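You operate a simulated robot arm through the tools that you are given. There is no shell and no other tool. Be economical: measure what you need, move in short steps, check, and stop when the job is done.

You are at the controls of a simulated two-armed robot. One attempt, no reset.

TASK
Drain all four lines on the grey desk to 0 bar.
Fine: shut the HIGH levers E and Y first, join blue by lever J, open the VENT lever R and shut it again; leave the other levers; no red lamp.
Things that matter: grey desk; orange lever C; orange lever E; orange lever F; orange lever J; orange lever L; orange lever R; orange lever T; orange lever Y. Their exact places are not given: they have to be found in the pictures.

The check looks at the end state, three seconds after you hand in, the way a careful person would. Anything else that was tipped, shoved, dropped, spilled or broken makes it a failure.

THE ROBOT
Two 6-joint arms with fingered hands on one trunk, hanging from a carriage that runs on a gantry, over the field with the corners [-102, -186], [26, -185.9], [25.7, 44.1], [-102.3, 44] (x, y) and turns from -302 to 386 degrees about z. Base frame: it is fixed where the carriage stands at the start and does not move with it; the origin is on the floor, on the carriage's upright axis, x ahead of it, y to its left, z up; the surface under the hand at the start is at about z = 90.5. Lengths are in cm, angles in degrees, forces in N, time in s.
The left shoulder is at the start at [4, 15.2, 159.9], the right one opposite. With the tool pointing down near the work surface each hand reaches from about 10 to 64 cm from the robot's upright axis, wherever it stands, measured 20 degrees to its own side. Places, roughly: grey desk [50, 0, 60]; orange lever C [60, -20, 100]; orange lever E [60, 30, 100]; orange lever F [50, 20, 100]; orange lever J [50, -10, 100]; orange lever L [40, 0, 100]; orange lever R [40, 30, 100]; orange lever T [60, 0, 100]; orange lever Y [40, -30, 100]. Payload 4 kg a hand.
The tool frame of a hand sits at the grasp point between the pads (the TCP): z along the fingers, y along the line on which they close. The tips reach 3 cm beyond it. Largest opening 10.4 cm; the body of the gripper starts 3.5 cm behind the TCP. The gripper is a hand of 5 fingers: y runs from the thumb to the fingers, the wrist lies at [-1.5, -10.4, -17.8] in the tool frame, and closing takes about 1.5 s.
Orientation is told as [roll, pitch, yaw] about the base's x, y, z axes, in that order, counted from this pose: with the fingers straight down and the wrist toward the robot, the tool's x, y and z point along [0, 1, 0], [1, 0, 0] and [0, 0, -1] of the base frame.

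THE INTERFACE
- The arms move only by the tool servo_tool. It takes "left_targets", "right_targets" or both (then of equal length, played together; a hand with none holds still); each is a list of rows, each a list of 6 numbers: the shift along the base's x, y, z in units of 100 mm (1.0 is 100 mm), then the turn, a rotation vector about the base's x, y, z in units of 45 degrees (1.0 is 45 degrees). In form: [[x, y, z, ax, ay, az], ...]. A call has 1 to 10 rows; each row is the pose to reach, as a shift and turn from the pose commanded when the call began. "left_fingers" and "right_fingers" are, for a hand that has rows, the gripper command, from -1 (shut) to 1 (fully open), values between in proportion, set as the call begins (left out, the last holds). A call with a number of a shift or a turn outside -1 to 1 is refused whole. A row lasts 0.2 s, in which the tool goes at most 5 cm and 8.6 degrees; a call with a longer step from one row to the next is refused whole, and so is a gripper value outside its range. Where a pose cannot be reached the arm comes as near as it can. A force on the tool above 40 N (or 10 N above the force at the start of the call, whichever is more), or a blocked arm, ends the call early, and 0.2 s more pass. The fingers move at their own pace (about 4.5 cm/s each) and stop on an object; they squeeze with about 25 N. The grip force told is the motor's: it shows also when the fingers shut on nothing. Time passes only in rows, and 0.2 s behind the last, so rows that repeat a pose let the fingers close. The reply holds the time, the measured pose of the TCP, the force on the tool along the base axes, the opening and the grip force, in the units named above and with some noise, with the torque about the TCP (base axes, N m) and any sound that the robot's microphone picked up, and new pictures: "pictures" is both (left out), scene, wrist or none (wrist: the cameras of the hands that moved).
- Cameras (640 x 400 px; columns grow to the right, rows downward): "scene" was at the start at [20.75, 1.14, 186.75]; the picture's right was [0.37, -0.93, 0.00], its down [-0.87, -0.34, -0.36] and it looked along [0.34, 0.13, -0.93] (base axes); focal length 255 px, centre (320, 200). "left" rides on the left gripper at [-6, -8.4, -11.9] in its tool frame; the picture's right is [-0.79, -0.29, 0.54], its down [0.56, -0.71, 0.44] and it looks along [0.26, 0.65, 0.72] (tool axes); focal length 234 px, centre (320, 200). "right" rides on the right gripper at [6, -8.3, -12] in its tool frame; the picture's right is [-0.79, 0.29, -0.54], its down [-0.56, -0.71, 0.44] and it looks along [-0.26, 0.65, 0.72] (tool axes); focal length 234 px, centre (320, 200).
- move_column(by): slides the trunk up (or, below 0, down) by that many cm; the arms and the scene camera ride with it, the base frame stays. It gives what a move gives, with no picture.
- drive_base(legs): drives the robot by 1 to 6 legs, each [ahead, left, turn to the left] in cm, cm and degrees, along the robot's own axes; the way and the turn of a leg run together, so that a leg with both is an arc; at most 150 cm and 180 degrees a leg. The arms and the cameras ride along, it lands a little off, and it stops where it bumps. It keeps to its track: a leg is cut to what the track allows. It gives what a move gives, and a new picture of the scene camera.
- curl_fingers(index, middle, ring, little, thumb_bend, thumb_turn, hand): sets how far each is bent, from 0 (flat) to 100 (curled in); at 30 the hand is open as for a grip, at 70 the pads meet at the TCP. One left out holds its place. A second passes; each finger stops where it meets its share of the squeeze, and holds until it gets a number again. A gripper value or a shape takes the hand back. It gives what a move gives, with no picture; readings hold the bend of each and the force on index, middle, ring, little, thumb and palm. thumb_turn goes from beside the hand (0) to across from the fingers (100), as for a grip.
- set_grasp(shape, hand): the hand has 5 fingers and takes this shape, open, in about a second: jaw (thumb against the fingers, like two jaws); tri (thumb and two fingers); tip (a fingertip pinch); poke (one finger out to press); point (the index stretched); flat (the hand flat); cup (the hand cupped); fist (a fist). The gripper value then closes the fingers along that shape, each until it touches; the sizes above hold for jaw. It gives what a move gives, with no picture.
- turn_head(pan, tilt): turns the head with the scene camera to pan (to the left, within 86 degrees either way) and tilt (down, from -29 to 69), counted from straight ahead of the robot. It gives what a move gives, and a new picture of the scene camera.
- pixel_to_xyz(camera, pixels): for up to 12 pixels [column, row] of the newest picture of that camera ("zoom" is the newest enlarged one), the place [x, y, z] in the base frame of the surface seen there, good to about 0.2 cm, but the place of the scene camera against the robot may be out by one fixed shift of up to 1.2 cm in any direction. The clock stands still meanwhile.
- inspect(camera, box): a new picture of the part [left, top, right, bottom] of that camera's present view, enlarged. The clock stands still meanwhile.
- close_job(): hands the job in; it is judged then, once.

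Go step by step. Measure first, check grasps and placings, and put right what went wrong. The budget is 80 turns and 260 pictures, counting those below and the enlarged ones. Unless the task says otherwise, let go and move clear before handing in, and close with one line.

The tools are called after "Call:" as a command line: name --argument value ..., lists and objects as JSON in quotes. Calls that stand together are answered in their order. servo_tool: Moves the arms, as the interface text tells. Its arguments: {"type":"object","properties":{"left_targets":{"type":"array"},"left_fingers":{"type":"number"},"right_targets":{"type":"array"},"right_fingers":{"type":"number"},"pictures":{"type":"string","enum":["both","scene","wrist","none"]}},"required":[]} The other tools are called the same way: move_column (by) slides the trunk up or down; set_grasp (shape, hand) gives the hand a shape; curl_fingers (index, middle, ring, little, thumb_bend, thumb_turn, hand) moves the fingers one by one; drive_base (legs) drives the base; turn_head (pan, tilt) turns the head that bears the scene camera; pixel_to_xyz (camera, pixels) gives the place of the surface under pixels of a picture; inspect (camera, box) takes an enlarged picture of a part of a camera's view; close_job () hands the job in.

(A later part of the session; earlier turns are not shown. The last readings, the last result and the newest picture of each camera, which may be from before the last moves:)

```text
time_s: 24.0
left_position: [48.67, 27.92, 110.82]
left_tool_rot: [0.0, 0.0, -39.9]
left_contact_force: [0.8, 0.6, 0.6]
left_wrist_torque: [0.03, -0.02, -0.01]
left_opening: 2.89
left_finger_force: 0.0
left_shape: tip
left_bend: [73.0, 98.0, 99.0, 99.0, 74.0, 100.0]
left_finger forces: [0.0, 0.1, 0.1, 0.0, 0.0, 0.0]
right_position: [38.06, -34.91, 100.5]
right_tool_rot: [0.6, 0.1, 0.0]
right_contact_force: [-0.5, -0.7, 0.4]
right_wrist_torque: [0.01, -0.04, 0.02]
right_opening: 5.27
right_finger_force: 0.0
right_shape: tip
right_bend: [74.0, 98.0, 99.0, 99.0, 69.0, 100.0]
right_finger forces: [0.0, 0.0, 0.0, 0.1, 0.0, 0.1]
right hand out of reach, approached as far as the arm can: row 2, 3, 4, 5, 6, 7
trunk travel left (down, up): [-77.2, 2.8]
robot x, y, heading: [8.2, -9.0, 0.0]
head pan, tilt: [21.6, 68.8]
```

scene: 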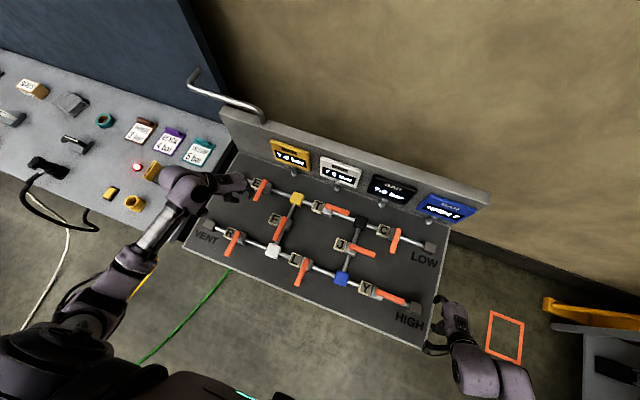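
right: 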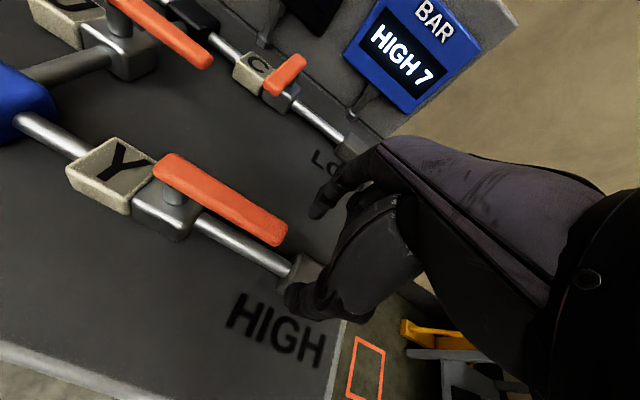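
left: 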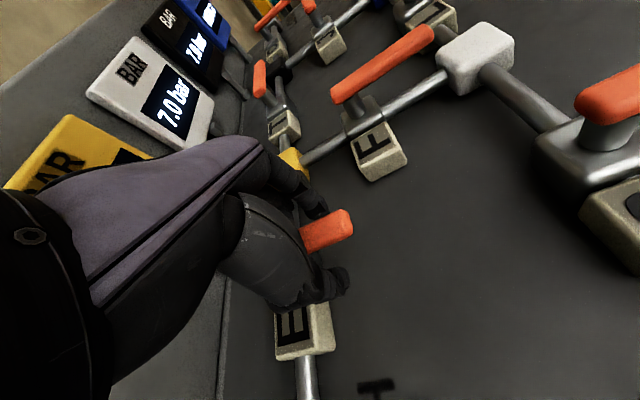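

The arm is cramped (too close), not overstretched. Raise, and drive back 12 cm and left 5.

Call:
servo_tool --right_targets '[[0, 0, 0.3, 0, 0, 0], [0, 0, 0.6, 0, 0, 0]]' --pictures "none"

Call:
drive_base --legs '[[-14, 4, 0]]'

```text
time_s: 24.6
left_position: [48.69, 27.9, 110.72]
left_tool_rot: [-0.1, 0.1, -39.9]
left_contact_force: [1.1, -0.2, -0.6]
left_wrist_torque: [0.02, -0.01, -0.01]
left_opening: 2.89
left_finger_force: 0.0
left_shape: tip
left_bend: [73.0, 98.0, 99.0, 99.0, 74.0, 100.0]
left_finger forces: [0.0, 0.0, 0.1, 0.0, 0.0, 0.0]
right_position: [38.28, -35.25, 106.63]
right_tool_rot: [0.6, 0.2, 0.4]
right_contact_force: [-0.4, 0.0, -0.5]
right_wrist_torque: [-0.01, 0.0, -0.02]
right_opening: 5.24
right_finger_force: 0.0
right_shape: tip
right_bend: [74.0, 98.0, 99.0, 99.0, 69.0, 100.0]
right_finger forces: [0.0, 0.1, 0.1, 0.0, 0.0, 0.1]
right hand out of reach, approached as far as the arm can: row 2
trunk travel left (down, up): [-77.2, 2.8]
robot x, y, heading: [7.91, -8.64, -0.1]
head pan, tilt: [21.6, 68.8]
```

```text
time_s: 25.9
left_position: [34.89, 31.89, 110.86]
left_tool_rot: [0.0, -0.1, -39.9]
left_contact_force: [0.6, 0.4, 0.2]
left_wrist_torque: [0.0, -0.01, 0.02]
left_opening: 2.87
left_finger_force: 0.2
left_shape: tip
left_bend: [73.0, 98.0, 99.0, 99.0, 74.0, 100.0]
left_finger forces: [0.0, 0.0, 0.0, 0.1, 0.0, 0.0]
right_position: [24.29, -31.3, 106.43]
right_tool_rot: [0.5, 0.2, 0.3]
right_contact_force: [-0.4, 0.5, 0.6]
right_wrist_torque: [0.03, 0.0, 0.0]
right_opening: 5.23
right_finger_force: 0.1
right_shape: tip
right_bend: [74.0, 98.0, 99.0, 99.0, 69.0, 100.0]
right_finger forces: [0.1, 0.0, 0.1, 0.0, 0.1, 0.0]
trunk travel left (down, up): [-77.2, 2.8]
robot x, y, heading: [-5.77, -5.07, 0.1]
head pan, tilt: [21.6, 68.8]
```

scene: 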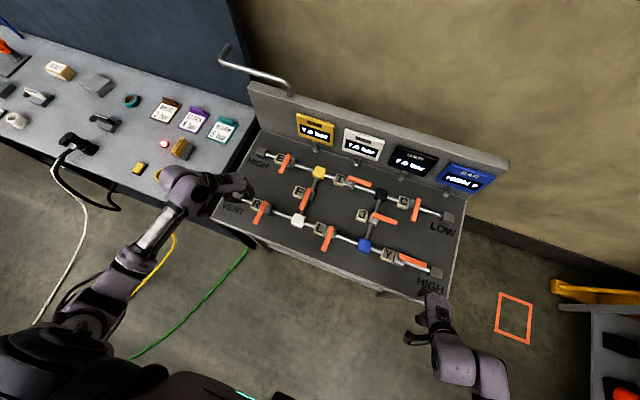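

Move the right fork forward to Y (14.5 cm) at height, then descend.

Call:
servo_tool --right_targets '[[0.4, 0, 0, 0, 0, 0], [0.8, 0, 0, 0, 0, 0], [1.0, 0, 0, 0, 0, 0]]' --pictures "none"

Call:
servo_tool --right_targets '[[0.4, 0, 0, 0, 0, 0], [0.45, 0, -0.1, 0, 0, 0], [0.45, 0, -0.2, 0, 0, 0]]' --pictures "wrist"

```text
time_s: 26.7
left_position: [34.81, 31.94, 110.82]
left_tool_rot: [0.0, 0.1, -40.0]
left_contact_force: [-0.2, -0.4, -0.6]
left_wrist_torque: [0.02, -0.02, -0.01]
left_opening: 2.89
left_finger_force: 0.0
left_shape: tip
left_bend: [73.0, 98.0, 99.0, 99.0, 74.0, 100.0]
left_finger forces: [0.0, 0.1, 0.0, 0.0, 0.0, 0.0]
right_position: [33.9, -31.4, 107.1]
right_tool_rot: [0.5, 0.1, -0.3]
right_contact_force: [1.1, -0.5, 0.0]
right_wrist_torque: [0.01, 0.03, -0.01]
right_opening: 5.26
right_finger_force: 0.1
right_shape: tip
right_bend: [74.0, 98.0, 99.0, 99.0, 69.0, 100.0]
right_finger forces: [0.0, 0.0, 0.0, 0.1, 0.0, 0.0]
right hand out of reach, approached as far as the arm can: row 3
trunk travel left (down, up): [-77.2, 2.8]
robot x, y, heading: [-6.21, -4.9, -0.2]
head pan, tilt: [21.6, 68.8]
```

```text
time_s: 27.5
left_position: [34.92, 32.04, 110.9]
left_tool_rot: [0.0, 0.1, -40.1]
left_contact_force: [0.2, 0.5, 0.9]
left_wrist_torque: [0.0, 0.02, -0.02]
left_opening: 2.87
left_finger_force: 0.1
left_shape: tip
left_bend: [73.0, 98.0, 99.0, 99.0, 74.0, 100.0]
left_finger forces: [0.0, 0.0, 0.1, 0.0, 0.0, 0.0]
right_position: [35.98, -31.37, 107.48]
right_tool_rot: [0.5, -0.1, -1.4]
right_contact_force: [0.2, -0.1, -0.4]
right_wrist_torque: [-0.02, -0.01, -0.03]
right_opening: 5.27
right_finger_force: 0.0
right_shape: tip
right_bend: [74.0, 98.0, 99.0, 99.0, 69.0, 100.0]
right_finger forces: [0.1, 0.1, 0.1, 0.0, 0.0, 0.1]
right hand out of reach, approached as far as the arm can: row 1, 2, 3
trunk travel left (down, up): [-77.2, 2.8]
robot x, y, heading: [-6.25, -4.89, -0.0]
head pan, tilt: [21.6, 68.8]
```

right: 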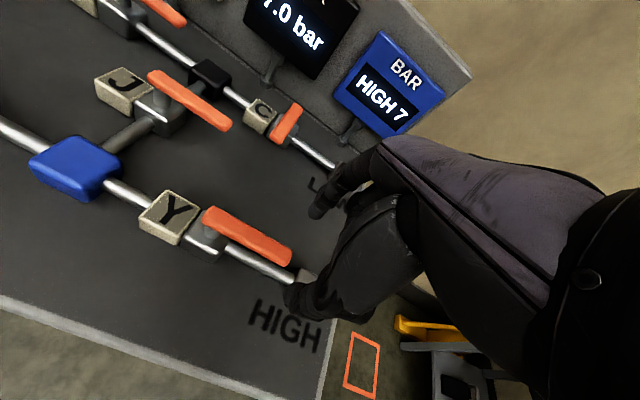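

The right arm is stuck against some joint limit. The left arm worked perfectly at E, so I'll move the carriage to give it the same relative pose at Y; first measure what stands at the right (570,300; 600,350; 515,318).

Call:
servo_tool --right_targets '[[-0.3, 0, 0.3, 0, 0, 0], [-0.5, 0, 0.7, 0, 0, 0], [-0.6, 0, 1.0, 0, 0, 0]]' --pictures "none"

Call:
turn_head --pan -35 --tilt 60

```text
time_s: 28.3
left_position: [34.71, 31.98, 110.93]
left_tool_rot: [-0.1, 0.0, -40.0]
left_contact_force: [0.7, 0.9, -0.1]
left_wrist_torque: [0.0, 0.03, 0.02]
left_opening: 2.87
left_finger_force: 0.1
left_shape: tip
left_bend: [73.0, 98.0, 99.0, 99.0, 74.0, 100.0]
left_finger forces: [0.1, 0.1, 0.0, 0.0, 0.0, 0.0]
right_position: [29.91, -31.48, 117.55]
right_tool_rot: [0.6, 0.2, 0.3]
right_contact_force: [-0.6, 0.4, -0.2]
right_wrist_torque: [-0.02, 0.02, -0.02]
right_opening: 5.2
right_finger_force: 0.0
right_shape: tip
right_bend: [74.0, 98.0, 99.0, 99.0, 69.0, 100.0]
right_finger forces: [0.1, 0.1, 0.0, 0.0, 0.0, 0.0]
trunk travel left (down, up): [-77.2, 2.8]
robot x, y, heading: [-5.73, -5.06, -0.2]
head pan, tilt: [21.6, 68.8]
```

```text
time_s: 29.6
left_position: [34.83, 31.94, 110.83]
left_tool_rot: [0.0, -0.1, -40.0]
left_contact_force: [-1.0, -0.3, -0.7]
left_wrist_torque: [0.0, 0.01, 0.01]
left_opening: 2.89
left_finger_force: 0.0
left_shape: tip
left_bend: [73.0, 98.0, 99.0, 99.0, 74.0, 100.0]
left_finger forces: [0.1, 0.0, 0.0, 0.0, 0.1, 0.0]
right_position: [30.08, -31.45, 117.45]
right_tool_rot: [0.5, 0.2, 0.3]
right_contact_force: [-0.2, -0.2, -0.1]
right_wrist_torque: [0.0, -0.01, 0.01]
right_opening: 5.22
right_finger_force: 0.0
right_shape: tip
right_bend: [74.0, 98.0, 99.0, 99.0, 69.0, 100.0]
right_finger forces: [0.1, 0.1, 0.0, 0.0, 0.1, 0.0]
trunk travel left (down, up): [-77.2, 2.8]
robot x, y, heading: [-5.92, -5.05, 0.3]
head pan, tilt: [-35.0, 60.0]
```

scene: 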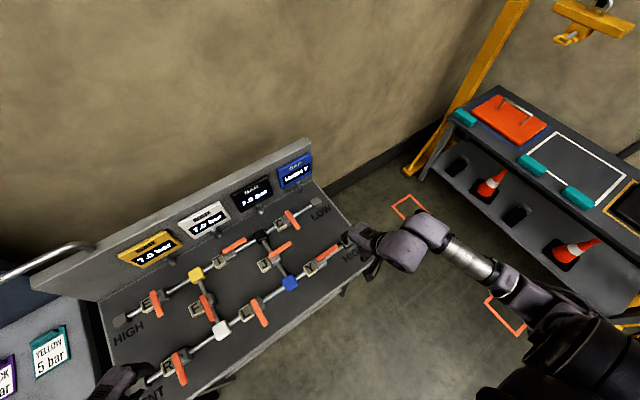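

A bench stands to the right; measure its edge and rig.

Call:
pixel_to_xyz --camera "scene" --pixels '[[448, 118], [540, 180], [632, 228], [465, 118], [528, 162], [575, 197], [412, 172], [570, 35], [510, 120], [420, 140], [560, 270]]'

```text
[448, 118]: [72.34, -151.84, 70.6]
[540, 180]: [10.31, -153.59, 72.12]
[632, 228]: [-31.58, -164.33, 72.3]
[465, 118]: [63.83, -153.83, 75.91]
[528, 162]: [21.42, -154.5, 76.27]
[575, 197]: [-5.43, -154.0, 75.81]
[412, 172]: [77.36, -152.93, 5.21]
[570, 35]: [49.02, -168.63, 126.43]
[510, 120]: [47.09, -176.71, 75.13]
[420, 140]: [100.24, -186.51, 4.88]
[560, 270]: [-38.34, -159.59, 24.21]
```

The bench is far off (y≈−152). Drive the carriage back 8 and right 47 so the left arm faces Y as it did E.

Call:
drive_base --legs '[[-8, -47.3, 0]]'

Call:
turn_head --pan 21.6 --tilt 65

```text
time_s: 32.5
left_position: [26.89, -15.98, 110.92]
left_tool_rot: [-0.1, 0.0, -40.1]
left_contact_force: [0.5, 0.1, 0.3]
left_wrist_torque: [0.0, 0.0, 0.0]
left_opening: 2.87
left_finger_force: 0.0
left_shape: tip
left_bend: [73.0, 98.0, 99.0, 99.0, 74.0, 100.0]
left_finger forces: [0.0, 0.0, 0.0, 0.0, 0.1, 0.0]
right_position: [21.83, -79.4, 117.52]
right_tool_rot: [0.5, 0.2, 0.3]
right_contact_force: [0.4, 0.3, -0.1]
right_wrist_torque: [0.05, 0.01, 0.01]
right_opening: 5.25
right_finger_force: 0.0
right_shape: tip
right_bend: [74.0, 98.0, 99.0, 99.0, 69.0, 100.0]
right_finger forces: [0.0, 0.0, 0.0, 0.0, 0.1, 0.0]
trunk travel left (down, up): [-77.2, 2.8]
robot x, y, heading: [-14.27, -52.6, 0.0]
head pan, tilt: [-35.0, 60.0]
```

scene: 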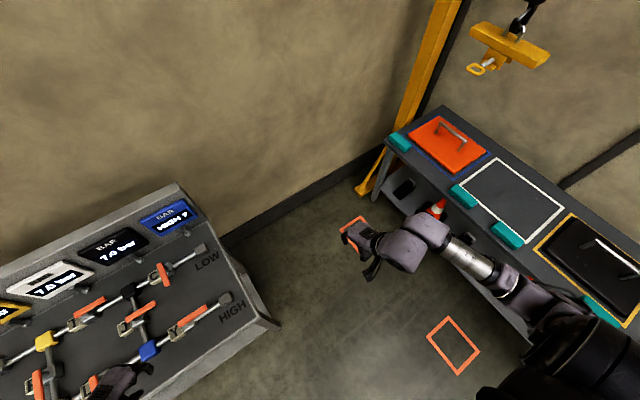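

```text
time_s: 33.7
left_position: [26.66, -15.87, 111.01]
left_tool_rot: [0.0, 0.0, -40.1]
left_contact_force: [-0.1, -0.3, 0.3]
left_wrist_torque: [0.04, 0.04, 0.0]
left_opening: 2.86
left_finger_force: 0.0
left_shape: tip
left_bend: [73.0, 98.0, 99.0, 99.0, 74.0, 100.0]
left_finger forces: [0.1, 0.0, 0.0, 0.1, 0.1, 0.1]
right_position: [21.76, -79.4, 117.49]
right_tool_rot: [0.6, 0.2, 0.2]
right_contact_force: [-0.3, 0.4, -0.7]
right_wrist_torque: [-0.02, -0.03, 0.01]
right_opening: 5.25
right_finger_force: 0.0
right_shape: tip
right_bend: [74.0, 98.0, 99.0, 99.0, 69.0, 100.0]
right_finger forces: [0.0, 0.1, 0.0, 0.0, 0.0, 0.0]
trunk travel left (down, up): [-77.2, 2.8]
robot x, y, heading: [-13.67, -52.41, -0.2]
head pan, tilt: [21.6, 65.0]
```

scene: 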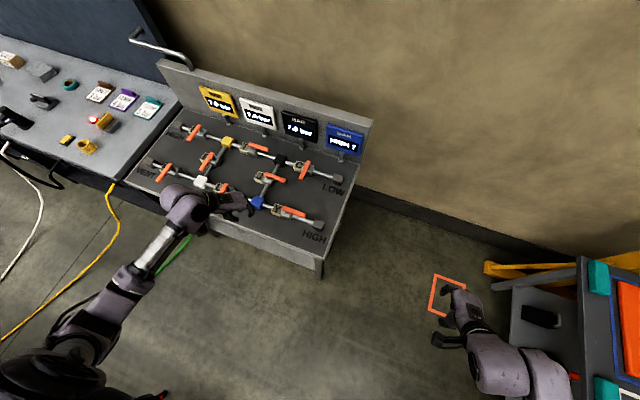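

Swing the left hand over Y with yaw back to 0 and the fork half open.

Call:
servo_tool --left_targets '[[0.2, -0.3, 0, 0, 0, 0.18], [0.45, -0.55, 0, 0, 0, 0.36], [0.7, -0.8, 0, 0, 0, 0.54], [0.9, -1.0, 0, 0, 0, 0.72], [1.0, -1.0, 0, 0, 0, 0.889]]' --left_fingers 0.0 --pictures "none"

Call:
servo_tool --left_targets '[[0.2, -0.3, 0, 0, 0, 0], [0.21, -0.41, -0.3, 0, 0, 0], [0.21, -0.41, -0.6, 0, 0, 0], [0.21, -0.41, -0.6, 0, 0, 0]]' --pictures "both"

Call:
inspect --camera "left" --box '[200, 130, 440, 340]'

```text
time_s: 34.9
left_position: [36.87, -26.01, 110.84]
left_tool_rot: [0.0, -0.2, 0.0]
left_contact_force: [0.6, -1.2, 0.0]
left_wrist_torque: [-0.02, 0.02, 0.03]
left_opening: 5.14
left_finger_force: 0.1
left_shape: tip
left_bend: [74.0, 98.0, 99.0, 99.0, 70.0, 100.0]
left_finger forces: [0.0, 0.1, 0.0, 0.0, 0.1, 0.0]
right_position: [21.74, -79.36, 117.47]
right_tool_rot: [0.6, 0.2, 0.2]
right_contact_force: [0.2, 0.8, -0.4]
right_wrist_torque: [0.02, -0.02, -0.01]
right_opening: 5.23
right_finger_force: 0.0
right_shape: tip
right_bend: [74.0, 98.0, 99.0, 99.0, 69.0, 100.0]
right_finger forces: [0.1, 0.0, 0.0, 0.0, 0.1, 0.0]
trunk travel left (down, up): [-77.2, 2.8]
robot x, y, heading: [-13.88, -52.73, -0.2]
head pan, tilt: [21.6, 65.0]
```

```text
time_s: 35.9
left_position: [38.84, -29.98, 104.89]
left_tool_rot: [0.1, -0.1, -0.1]
left_contact_force: [0.5, 0.9, -0.2]
left_wrist_torque: [-0.01, -0.01, 0.0]
left_opening: 5.16
left_finger_force: 0.2
left_shape: tip
left_bend: [74.0, 98.0, 99.0, 99.0, 70.0, 100.0]
left_finger forces: [0.0, 0.1, 0.0, 0.0, 0.1, 0.0]
right_position: [21.76, -79.33, 117.37]
right_tool_rot: [0.6, 0.2, 0.2]
right_contact_force: [-1.0, 0.5, -0.6]
right_wrist_torque: [0.03, 0.0, -0.03]
right_opening: 5.21
right_finger_force: 0.0
right_shape: tip
right_bend: [74.0, 98.0, 99.0, 99.0, 69.0, 100.0]
right_finger forces: [0.1, 0.0, 0.1, 0.0, 0.0, 0.0]
trunk travel left (down, up): [-77.2, 2.8]
robot x, y, heading: [-13.92, -52.45, -0.0]
head pan, tilt: [21.6, 65.0]
```

scene: 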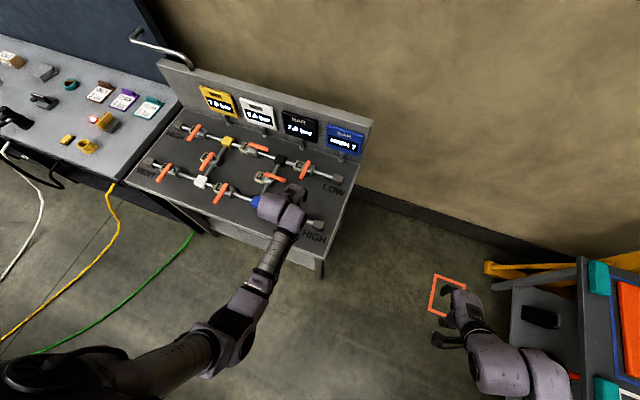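
left: 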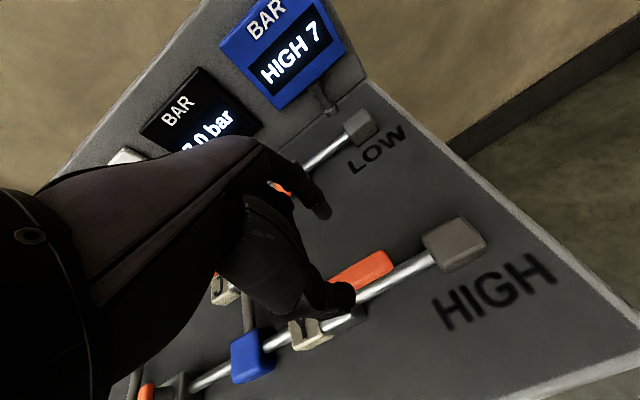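

```text
1.90 times, centred on (320, 235) of left
```

zoom: 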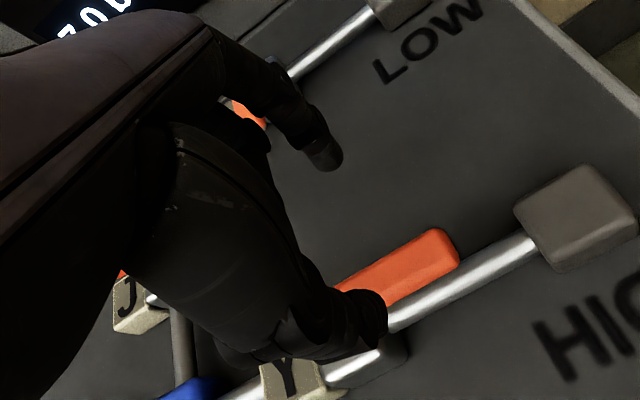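

Call:
pixel_to_xyz --camera "zoom" --pixels '[[325, 158], [380, 315], [448, 245], [435, 255], [370, 280], [285, 385]]'

```text
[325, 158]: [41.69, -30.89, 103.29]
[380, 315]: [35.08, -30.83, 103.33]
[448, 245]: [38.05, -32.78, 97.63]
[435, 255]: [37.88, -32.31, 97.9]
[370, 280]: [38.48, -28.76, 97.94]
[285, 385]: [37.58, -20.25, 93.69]
```

Fork tips at x 41.7 / 35.1 straddle Y (x≈38.2) at y −30.9. Descend and narrow, then do the first half of the sweep.

Call:
servo_tool --left_targets '[[0, 0, -0.3, 0, 0, 0], [0, 0, -0.55, 0, 0, 0], [0, 0, -0.7, 0, 0, 0], [0, 0, -0.7, 0, 0, 0]]' --pictures "wrist"

```text
time_s: 36.9
left_position: [38.86, -30.03, 97.91]
left_tool_rot: [0.0, 0.0, -0.1]
left_contact_force: [-0.3, -0.5, -0.1]
left_wrist_torque: [0.02, -0.02, -0.03]
left_opening: 5.18
left_finger_force: 0.1
left_shape: tip
left_bend: [74.0, 98.0, 99.0, 99.0, 70.0, 100.0]
left_finger forces: [0.0, 0.0, 0.1, 0.0, 0.0, 0.0]
right_position: [21.77, -79.35, 117.53]
right_tool_rot: [0.4, 0.2, 0.2]
right_contact_force: [-1.2, 0.4, 0.2]
right_wrist_torque: [0.01, -0.02, 0.03]
right_opening: 5.24
right_finger_force: 0.0
right_shape: tip
right_bend: [74.0, 98.0, 99.0, 99.0, 69.0, 100.0]
right_finger forces: [0.1, 0.0, 0.1, 0.1, 0.0, 0.0]
trunk travel left (down, up): [-77.2, 2.8]
robot x, y, heading: [-14.11, -52.38, -0.3]
head pan, tilt: [21.6, 65.0]
```

left: 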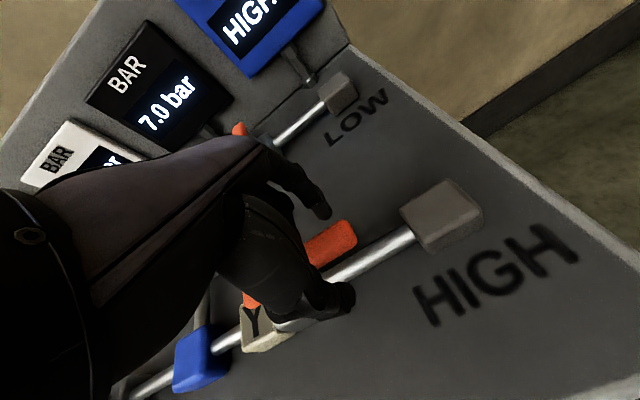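

Straddled without contact. Now play the same two arcs as for E.

Call:
servo_tool --left_targets '[[0, 0, 0, 0, 0, 0], [0, 0, 0, 0, 0, 0], [0, 0, 0, 0, 0, 0], [-0.103, 0.004, 0, 0, 0, -0.178], [-0.203, 0.026, 0, 0, 0, -0.356], [-0.297, 0.064, 0, 0, 0, -0.533], [-0.382, 0.119, 0, 0, 0, -0.711], [-0.458, 0.189, 0, 0, 0, -0.889]]' --left_fingers -0.45 --pictures "wrist"

Call:
servo_tool --left_targets '[[-0.061, 0.082, 0, 0, 0, -0.178], [-0.106, 0.172, 0, 0, 0, -0.356], [-0.134, 0.27, 0, 0, 0, -0.533], [-0.145, 0.371, 0, 0, 0, -0.711], [-0.137, 0.472, 0, 0, 0, -0.889]]'

```text
time_s: 38.7
left_position: [34.28, -28.09, 97.85]
left_tool_rot: [0.0, -0.2, -40.2]
left_contact_force: [0.5, -0.5, -0.1]
left_wrist_torque: [-0.01, 0.0, -0.02]
left_opening: 2.89
left_finger_force: 0.0
left_shape: tip
left_bend: [73.0, 98.0, 99.0, 99.0, 74.0, 100.0]
left_finger forces: [0.5, 0.0, 0.0, 0.0, 0.0, 0.0]
right_position: [21.84, -79.35, 117.54]
right_tool_rot: [0.5, 0.2, 0.1]
right_contact_force: [0.8, 0.2, -0.5]
right_wrist_torque: [-0.02, -0.01, -0.05]
right_opening: 5.19
right_finger_force: 0.1
right_shape: tip
right_bend: [74.0, 98.0, 99.0, 99.0, 69.0, 100.0]
right_finger forces: [0.0, 0.1, 0.0, 0.0, 0.0, 0.0]
trunk travel left (down, up): [-77.2, 2.8]
robot x, y, heading: [-13.72, -52.59, -0.2]
head pan, tilt: [21.6, 65.0]
```

left: 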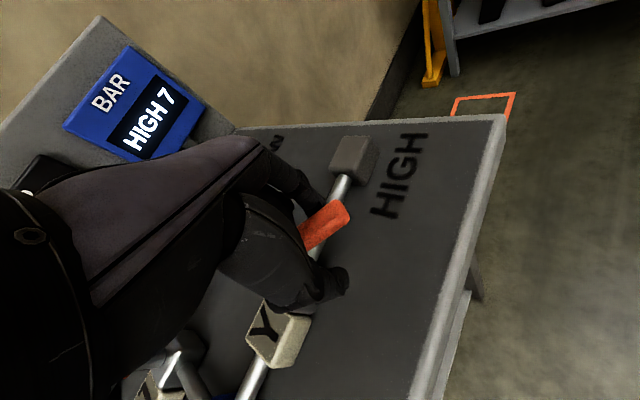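

```text
time_s: 39.9
left_position: [33.04, -23.37, 97.94]
left_tool_rot: [0.1, -0.1, -80.3]
left_contact_force: [1.1, -0.6, 0.0]
left_wrist_torque: [-0.02, 0.0, 0.02]
left_opening: 2.92
left_finger_force: 0.1
left_shape: tip
left_bend: [73.0, 98.0, 99.0, 99.0, 74.0, 100.0]
left_finger forces: [0.4, 0.0, 0.0, 0.0, 0.0, 0.0]
right_position: [21.79, -79.34, 117.39]
right_tool_rot: [0.4, 0.2, 0.2]
right_contact_force: [-0.1, -0.2, -0.2]
right_wrist_torque: [-0.03, -0.01, -0.01]
right_opening: 5.23
right_finger_force: 0.0
right_shape: tip
right_bend: [74.0, 98.0, 99.0, 99.0, 69.0, 100.0]
right_finger forces: [0.0, 0.0, 0.0, 0.0, 0.0, 0.0]
trunk travel left (down, up): [-77.2, 2.8]
robot x, y, heading: [-14.25, -52.98, 0.1]
head pan, tilt: [21.6, 65.0]
```

scene: 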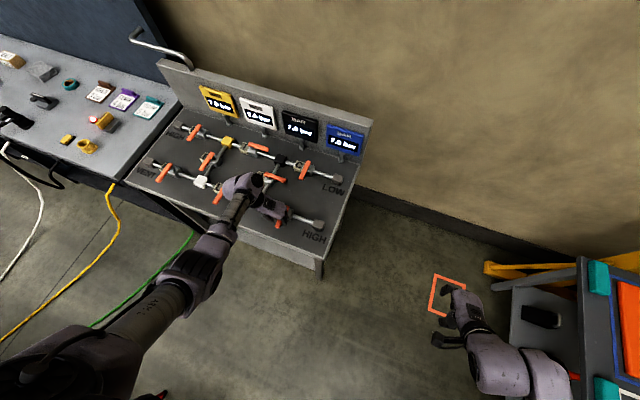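
left: 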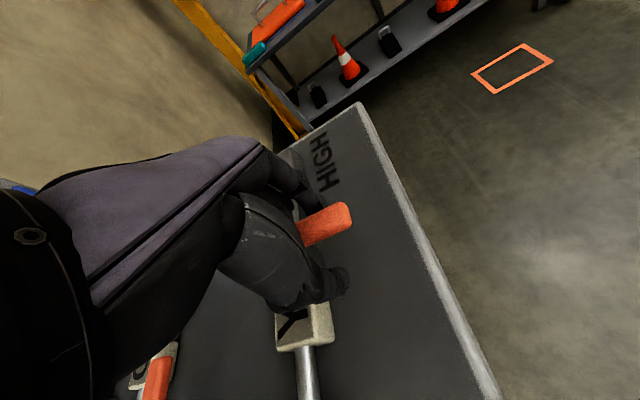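

Blue now reads 7.0 bar too. Raise, unwind the yaw, and drive +11/+13 so the hand stands the same way at J.

Call:
servo_tool --left_targets '[[0, 0, 0.3, 0, 0, 0], [0, 0, 0.7, 0, 0, 0], [0, 0, 1.0, 0, 0, 0.18], [0, 0, 1.0, 0, 0, 0.36], [0, 0, 1.0, 0, 0, 0.54], [0, 0, 1.0, 0, 0, 0.72], [0, 0, 1.0, 0, 0, 0.889]]' --pictures "none"

Call:
drive_base --legs '[[11, 13, 0]]'

Call:
inspect --camera "scene" --box '[180, 80, 440, 280]'

```text
time_s: 41.5
left_position: [32.85, -23.41, 107.98]
left_tool_rot: [0.0, -0.1, -39.9]
left_contact_force: [-0.6, 0.1, 1.4]
left_wrist_torque: [0.01, 0.01, 0.0]
left_opening: 2.89
left_finger_force: 0.0
left_shape: tip
left_bend: [73.0, 98.0, 99.0, 99.0, 74.0, 100.0]
left_finger forces: [0.0, 0.0, 0.0, 0.0, 0.0, 0.0]
right_position: [21.78, -79.37, 117.46]
right_tool_rot: [0.5, 0.2, 0.2]
right_contact_force: [0.3, -0.7, -0.2]
right_wrist_torque: [0.03, 0.0, 0.0]
right_opening: 5.22
right_finger_force: 0.1
right_shape: tip
right_bend: [74.0, 98.0, 99.0, 99.0, 69.0, 100.0]
right_finger forces: [0.0, 0.1, 0.0, 0.1, 0.0, 0.1]
trunk travel left (down, up): [-77.2, 2.8]
robot x, y, heading: [-14.0, -52.83, -0.2]
head pan, tilt: [21.6, 65.0]
```

```text
time_s: 43.0
left_position: [43.89, -10.53, 107.91]
left_tool_rot: [0.0, 0.0, -40.1]
left_contact_force: [0.1, 0.1, 0.3]
left_wrist_torque: [0.01, 0.01, -0.03]
left_opening: 2.89
left_finger_force: 0.1
left_shape: tip
left_bend: [73.0, 98.0, 99.0, 99.0, 74.0, 100.0]
left_finger forces: [0.0, 0.0, 0.0, 0.1, 0.1, 0.1]
right_position: [32.74, -66.37, 117.39]
right_tool_rot: [0.5, 0.2, 0.2]
right_contact_force: [-0.1, 0.2, 0.1]
right_wrist_torque: [0.02, -0.01, 0.03]
right_opening: 5.22
right_finger_force: 0.1
right_shape: tip
right_bend: [74.0, 98.0, 99.0, 99.0, 69.0, 100.0]
right_finger forces: [0.1, 0.0, 0.0, 0.0, 0.0, 0.0]
trunk travel left (down, up): [-77.2, 2.8]
robot x, y, heading: [-2.9, -39.85, -0.4]
head pan, tilt: [21.6, 65.0]
```

scene: 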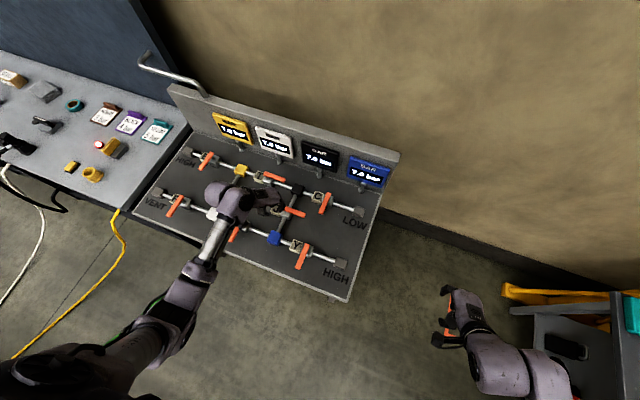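

```text
2.00 times, centred on (310, 180) of scene
```

zoom: 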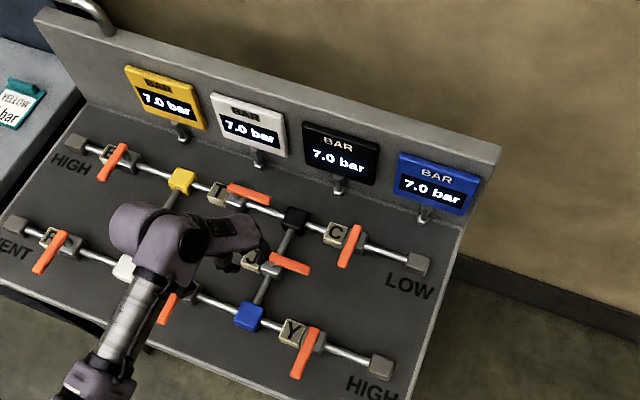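

Y is shut, all four at 7.0 bar. Now place the fork over J.

Call:
servo_tool --left_targets '[[0.15, -0.15, 0, 0, 0, 0.18], [0.3, -0.3, 0, 0, 0, 0.36], [0.45, -0.5, 0, 0, 0, 0.54], [0.6, -0.65, -0.1, 0, 0, 0.72], [0.6, -0.65, -0.3, 0, 0, 0.889], [0.6, -0.65, -0.3, 0, 0, 0.889]]' --left_fingers 0.0 --pictures "wrist"

Call:
inspect --camera "left" --box '[200, 130, 440, 340]'

Call:
pixel_to_xyz --camera "zoom" --pixels '[[325, 158], [380, 315], [448, 265], [435, 275], [410, 290], [390, 290], [285, 385]]'

```text
time_s: 44.4
left_position: [49.92, -17.06, 104.88]
left_tool_rot: [-0.1, 0.0, 0.0]
left_contact_force: [-0.6, 0.1, 1.1]
left_wrist_torque: [-0.02, -0.03, -0.01]
left_opening: 5.15
left_finger_force: 0.2
left_shape: tip
left_bend: [74.0, 98.0, 99.0, 99.0, 70.0, 100.0]
left_finger forces: [0.0, 0.0, 0.0, 0.0, 0.0, 0.0]
right_position: [32.72, -66.48, 117.54]
right_tool_rot: [0.4, 0.2, 0.2]
right_contact_force: [-0.2, 0.2, -0.5]
right_wrist_torque: [0.0, 0.02, 0.02]
right_opening: 5.21
right_finger_force: 0.0
right_shape: tip
right_bend: [74.0, 98.0, 99.0, 99.0, 69.0, 100.0]
right_finger forces: [0.0, 0.0, 0.0, 0.0, 0.0, 0.0]
trunk travel left (down, up): [-77.2, 2.8]
robot x, y, heading: [-2.95, -39.91, -0.3]
head pan, tilt: [21.6, 65.0]
```

left: 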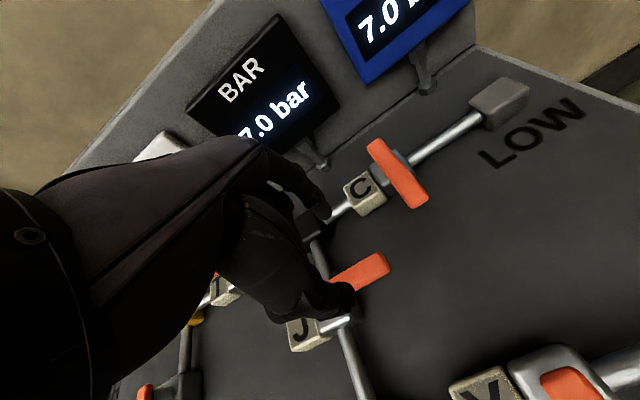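

```text
1.90 times, centred on (320, 235) of left
```

zoom: 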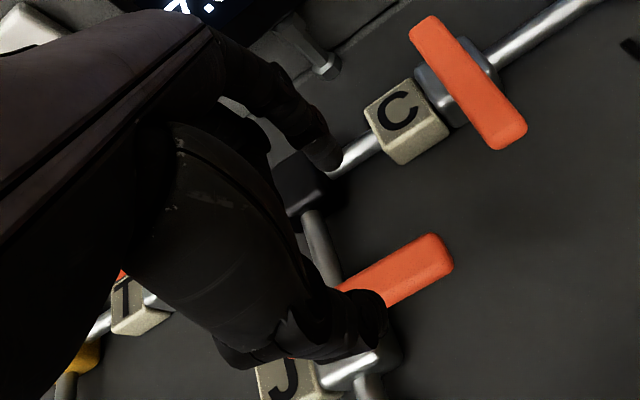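

```text
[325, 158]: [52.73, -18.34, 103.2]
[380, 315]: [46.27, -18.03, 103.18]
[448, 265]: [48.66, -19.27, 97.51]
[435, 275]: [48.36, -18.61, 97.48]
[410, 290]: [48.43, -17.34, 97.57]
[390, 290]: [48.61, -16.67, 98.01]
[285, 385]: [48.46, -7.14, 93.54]
```

Fork is centred on J (tips x 52.7/46.3, handle ≈49, y −18.2). Descend.

Call:
servo_tool --left_targets '[[-0.03, 0, -0.3, 0, 0, 0], [-0.03, 0, -0.55, 0, 0, 0], [-0.03, 0, -0.7, 0, 0, 0], [-0.03, 0, -0.7, 0, 0, 0]]' --pictures "wrist"

```text
time_s: 45.4
left_position: [49.53, -16.93, 97.88]
left_tool_rot: [0.1, 0.0, -0.2]
left_contact_force: [0.0, 0.8, -0.1]
left_wrist_torque: [0.02, 0.0, 0.04]
left_opening: 5.15
left_finger_force: 0.1
left_shape: tip
left_bend: [74.0, 98.0, 99.0, 99.0, 70.0, 100.0]
left_finger forces: [0.1, 0.0, 0.0, 0.0, 0.0, 0.0]
right_position: [32.77, -66.43, 117.48]
right_tool_rot: [0.6, 0.2, 0.2]
right_contact_force: [-0.7, 0.2, 0.4]
right_wrist_torque: [0.03, -0.02, 0.0]
right_opening: 5.22
right_finger_force: 0.1
right_shape: tip
right_bend: [74.0, 98.0, 99.0, 99.0, 69.0, 100.0]
right_finger forces: [0.0, 0.0, 0.0, 0.0, 0.0, 0.0]
trunk travel left (down, up): [-77.2, 2.8]
robot x, y, heading: [-3.11, -40.14, -0.7]
head pan, tilt: [21.6, 65.0]
```

left: 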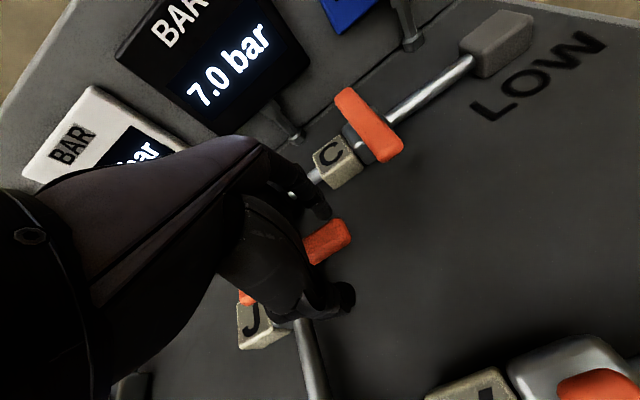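

Straddled cleanly; sweep J the same way.

Call:
servo_tool --left_targets '[[0, 0, 0, 0, 0, 0], [0, 0, 0, 0, 0, 0], [0, 0, 0, 0, 0, 0], [-0.103, 0.004, 0, 0, 0, -0.178], [-0.203, 0.026, 0, 0, 0, -0.356], [-0.297, 0.064, 0, 0, 0, -0.533], [-0.382, 0.119, 0, 0, 0, -0.711], [-0.458, 0.189, 0, 0, 0, -0.889]]' --left_fingers -0.45 --pictures "wrist"

Call:
servo_tool --left_targets '[[-0.061, 0.082, 0, 0, 0, -0.178], [-0.106, 0.172, 0, 0, 0, -0.356], [-0.134, 0.27, 0, 0, 0, -0.533], [-0.145, 0.371, 0, 0, 0, -0.711], [-0.137, 0.472, 0, 0, 0, -0.889]]' --pictures "wrist"

Call:
servo_tool --left_targets '[[0, 0, 0.3, 0, 0, 0], [0, 0, 0.7, 0, 0, 0], [0, 0, 1.0, 0, 0, 0.18], [0, 0, 1.0, 0, 0, 0.36], [0, 0, 1.0, 0, 0, 0.54], [0, 0, 1.0, 0, 0, 0.72], [0, 0, 1.0, 0, 0, 0.889]]' --pictures "wrist"

Call:
inspect --camera "scene" --box '[140, 80, 400, 300]'

```text
time_s: 47.2
left_position: [45.04, -15.12, 97.91]
left_tool_rot: [-0.1, 0.0, -40.2]
left_contact_force: [0.2, -0.8, -0.5]
left_wrist_torque: [0.03, -0.02, 0.02]
left_opening: 2.87
left_finger_force: 0.0
left_shape: tip
left_bend: [73.0, 98.0, 99.0, 99.0, 74.0, 100.0]
left_finger forces: [0.5, 0.1, 0.1, 0.0, 0.0, 0.0]
right_position: [32.64, -66.46, 117.45]
right_tool_rot: [0.5, 0.2, 0.2]
right_contact_force: [-0.1, -0.2, -0.4]
right_wrist_torque: [-0.01, -0.01, -0.01]
right_opening: 5.22
right_finger_force: 0.1
right_shape: tip
right_bend: [74.0, 98.0, 99.0, 99.0, 69.0, 100.0]
right_finger forces: [0.0, 0.0, 0.1, 0.0, 0.0, 0.0]
trunk travel left (down, up): [-77.2, 2.8]
robot x, y, heading: [-3.46, -39.55, -0.3]
head pan, tilt: [21.6, 65.0]
```

left: 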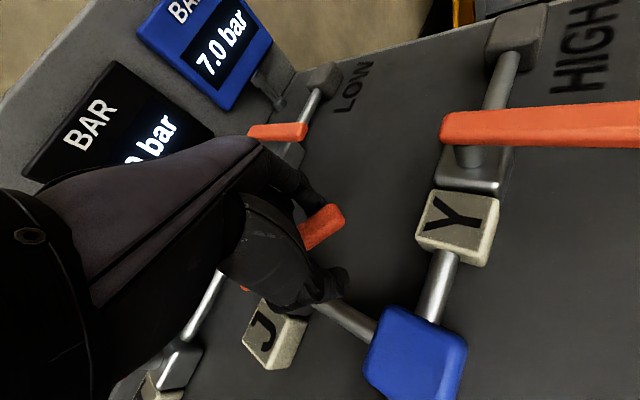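

```text
time_s: 48.4
left_position: [43.59, -10.46, 97.87]
left_tool_rot: [0.1, -0.1, -80.3]
left_contact_force: [0.9, -0.5, -0.2]
left_wrist_torque: [-0.02, 0.03, -0.01]
left_opening: 2.89
left_finger_force: 0.0
left_shape: tip
left_bend: [73.0, 98.0, 99.0, 99.0, 74.0, 100.0]
left_finger forces: [0.1, 0.1, 0.1, 0.0, 0.0, 0.1]
right_position: [32.84, -66.5, 117.44]
right_tool_rot: [0.5, 0.3, 0.2]
right_contact_force: [0.2, -0.8, 0.5]
right_wrist_torque: [0.0, 0.01, 0.01]
right_opening: 5.26
right_finger_force: 0.1
right_shape: tip
right_bend: [74.0, 98.0, 99.0, 99.0, 69.0, 100.0]
right_finger forces: [0.0, 0.0, 0.0, 0.0, 0.0, 0.0]
trunk travel left (down, up): [-77.2, 2.8]
robot x, y, heading: [-2.77, -39.53, -0.3]
head pan, tilt: [21.6, 65.0]
```

left: 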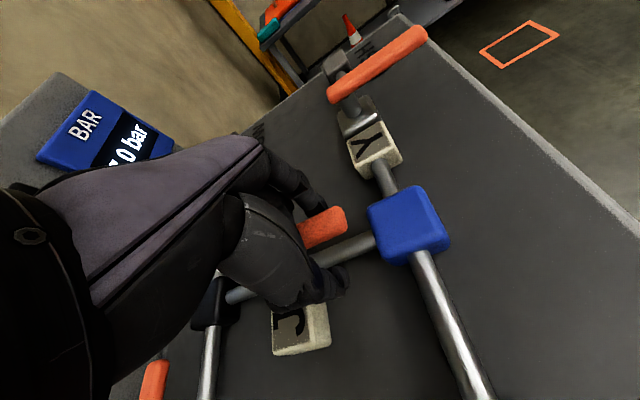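

```text
time_s: 50.0
left_position: [43.61, -10.34, 107.79]
left_tool_rot: [0.0, 0.1, -40.0]
left_contact_force: [0.5, -0.6, 0.0]
left_wrist_torque: [0.01, 0.0, 0.01]
left_opening: 2.89
left_finger_force: 0.0
left_shape: tip
left_bend: [73.0, 98.0, 99.0, 99.0, 74.0, 100.0]
left_finger forces: [0.1, 0.0, 0.0, 0.0, 0.1, 0.1]
right_position: [32.89, -66.59, 117.56]
right_tool_rot: [0.6, 0.3, 0.2]
right_contact_force: [0.8, 0.5, 0.4]
right_wrist_torque: [-0.01, -0.01, 0.0]
right_opening: 5.23
right_finger_force: 0.1
right_shape: tip
right_bend: [74.0, 98.0, 99.0, 99.0, 69.0, 100.0]
right_finger forces: [0.0, 0.0, 0.0, 0.0, 0.1, 0.0]
trunk travel left (down, up): [-77.2, 2.8]
robot x, y, heading: [-2.93, -39.98, -0.1]
head pan, tilt: [21.6, 65.0]
```

left: 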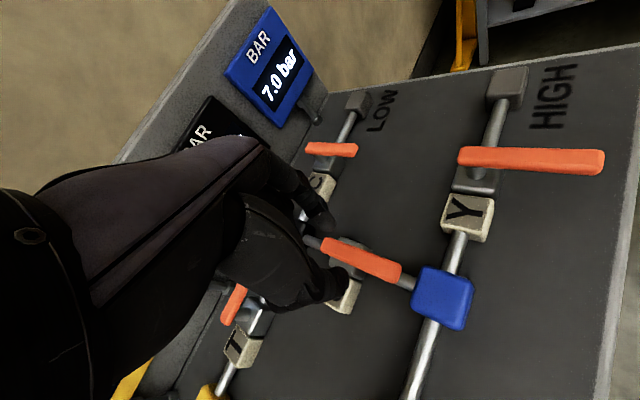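

```text
1.82 times, centred on (270, 190) of scene
```

zoom: 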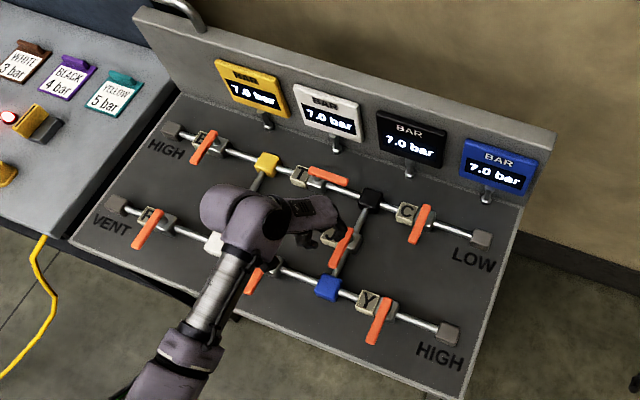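

J is open (along its pipe), all 7.0 bar. Drive so the left hand stands over R.

Call:
drive_base --legs '[[-11, 40, 0]]'

Call:
servo_tool --left_targets '[[0, 0, 0, 0, 0, -0.18], [0, 0, 0, 0, 0, -0.36], [0, 0, 0, 0, 0, -0.54], [0, 0, -0.1, 0, 0, -0.72], [0, 0, -0.3, 0, 0, -0.889], [0, 0, -0.3, 0, 0, -0.889]]' --left_fingers 0.0 --pictures "wrist"

Call:
inspect --camera "left" --box '[200, 130, 440, 340]'

```text
time_s: 52.5
left_position: [32.63, 29.39, 107.76]
left_tool_rot: [0.1, 0.0, -40.1]
left_contact_force: [-0.1, -1.3, -0.4]
left_wrist_torque: [0.0, 0.01, -0.01]
left_opening: 2.86
left_finger_force: 0.0
left_shape: tip
left_bend: [73.0, 98.0, 99.0, 99.0, 74.0, 100.0]
left_finger forces: [0.0, 0.0, 0.0, 0.0, 0.1, 0.1]
right_position: [21.79, -26.65, 117.44]
right_tool_rot: [0.5, 0.1, 0.2]
right_contact_force: [0.1, 1.1, 0.1]
right_wrist_torque: [0.04, 0.02, 0.0]
right_opening: 5.23
right_finger_force: 0.1
right_shape: tip
right_bend: [74.0, 98.0, 99.0, 99.0, 69.0, 100.0]
right_finger forces: [0.0, 0.0, 0.0, 0.1, 0.0, 0.1]
trunk travel left (down, up): [-77.2, 2.8]
robot x, y, heading: [-13.86, 0.28, -0.2]
head pan, tilt: [21.6, 65.0]
```

scene: 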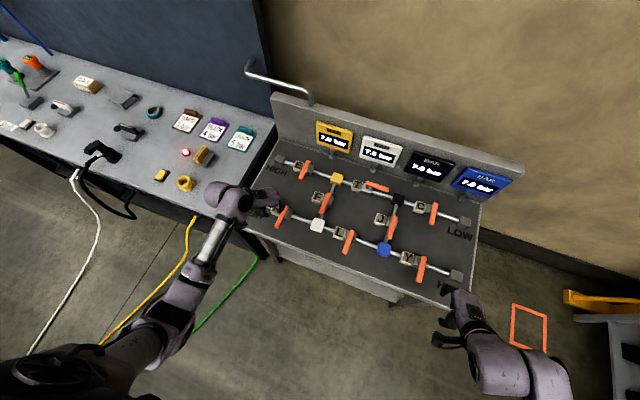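

```text
time_s: 53.9
left_position: [32.79, 29.35, 104.9]
left_tool_rot: [0.0, 0.0, -80.2]
left_contact_force: [-0.1, -0.4, -0.5]
left_wrist_torque: [0.03, -0.01, -0.01]
left_opening: 5.15
left_finger_force: 0.0
left_shape: tip
left_bend: [74.0, 98.0, 99.0, 99.0, 70.0, 100.0]
left_finger forces: [0.0, 0.1, 0.0, 0.0, 0.0, 0.0]
right_position: [21.91, -26.52, 117.34]
right_tool_rot: [0.5, 0.2, 0.3]
right_contact_force: [0.6, -1.1, 0.8]
right_wrist_torque: [0.03, 0.02, -0.02]
right_opening: 5.25
right_finger_force: 0.1
right_shape: tip
right_bend: [74.0, 98.0, 99.0, 99.0, 69.0, 100.0]
right_finger forces: [0.0, 0.0, 0.0, 0.1, 0.1, 0.1]
trunk travel left (down, up): [-77.2, 2.8]
robot x, y, heading: [-14.17, -0.06, -0.2]
head pan, tilt: [21.6, 65.0]
```

left: 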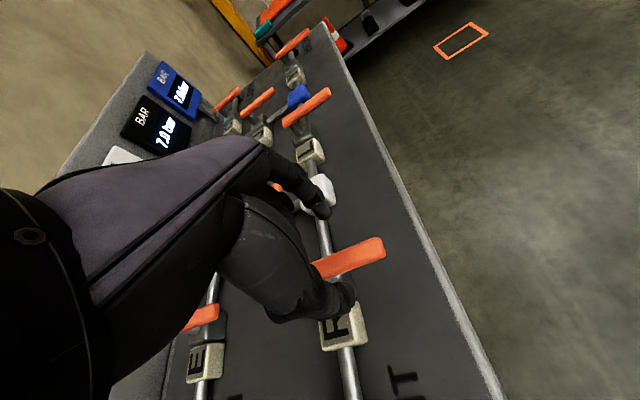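

```text
1.90 times, centred on (320, 235) of left
```

zoom: 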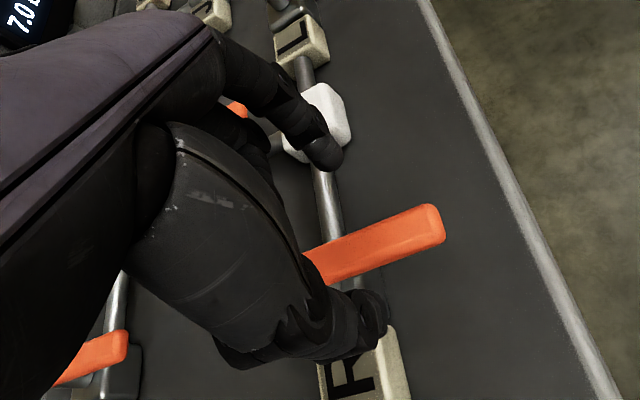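

Call:
pixel_to_xyz --camera "zoom" --pixels '[[325, 158], [380, 315], [430, 225], [350, 255], [330, 200], [435, 240], [390, 340]]'

```text
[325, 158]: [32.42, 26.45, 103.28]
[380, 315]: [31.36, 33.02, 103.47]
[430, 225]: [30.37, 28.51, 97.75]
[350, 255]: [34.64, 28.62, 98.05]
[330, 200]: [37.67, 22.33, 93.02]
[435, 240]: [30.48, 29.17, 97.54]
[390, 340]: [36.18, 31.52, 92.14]
```

Handle R at y≈28.6, fork mid at y≈29.7. Shift −1.0 in y and descend.

Call:
servo_tool --left_targets '[[0, -0.1, 0, 0, 0, 0], [0, -0.1, -0.3, 0, 0, 0], [0, -0.1, -0.55, 0, 0, 0], [0, -0.1, -0.7, 0, 0, 0], [0, -0.1, -0.7, 0, 0, 0]]' --pictures "wrist"

```text
time_s: 55.1
left_position: [32.75, 28.44, 97.75]
left_tool_rot: [0.0, 0.0, -80.1]
left_contact_force: [-0.3, 0.8, 0.7]
left_wrist_torque: [0.0, -0.02, 0.02]
left_opening: 5.16
left_finger_force: 0.0
left_shape: tip
left_bend: [74.0, 98.0, 99.0, 99.0, 70.0, 100.0]
left_finger forces: [0.0, 0.0, 0.0, 0.0, 0.0, 0.0]
right_position: [21.85, -26.57, 117.48]
right_tool_rot: [0.5, 0.2, 0.2]
right_contact_force: [-1.1, -0.3, 0.3]
right_wrist_torque: [0.0, 0.02, -0.04]
right_opening: 5.23
right_finger_force: 0.1
right_shape: tip
right_bend: [74.0, 98.0, 99.0, 99.0, 69.0, 100.0]
right_finger forces: [0.0, 0.1, 0.0, 0.0, 0.1, 0.0]
trunk travel left (down, up): [-77.2, 2.8]
robot x, y, heading: [-14.23, 0.08, 0.1]
head pan, tilt: [21.6, 65.0]
```

left: 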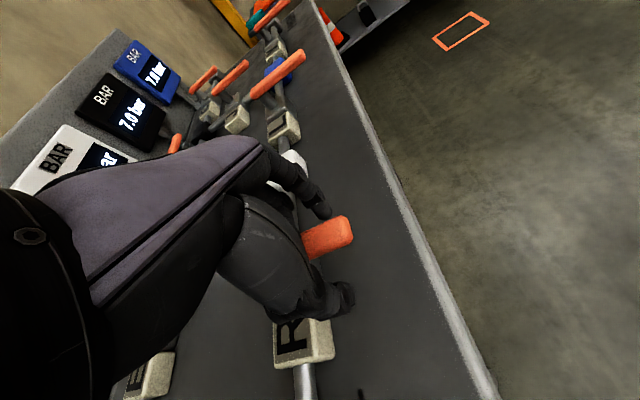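

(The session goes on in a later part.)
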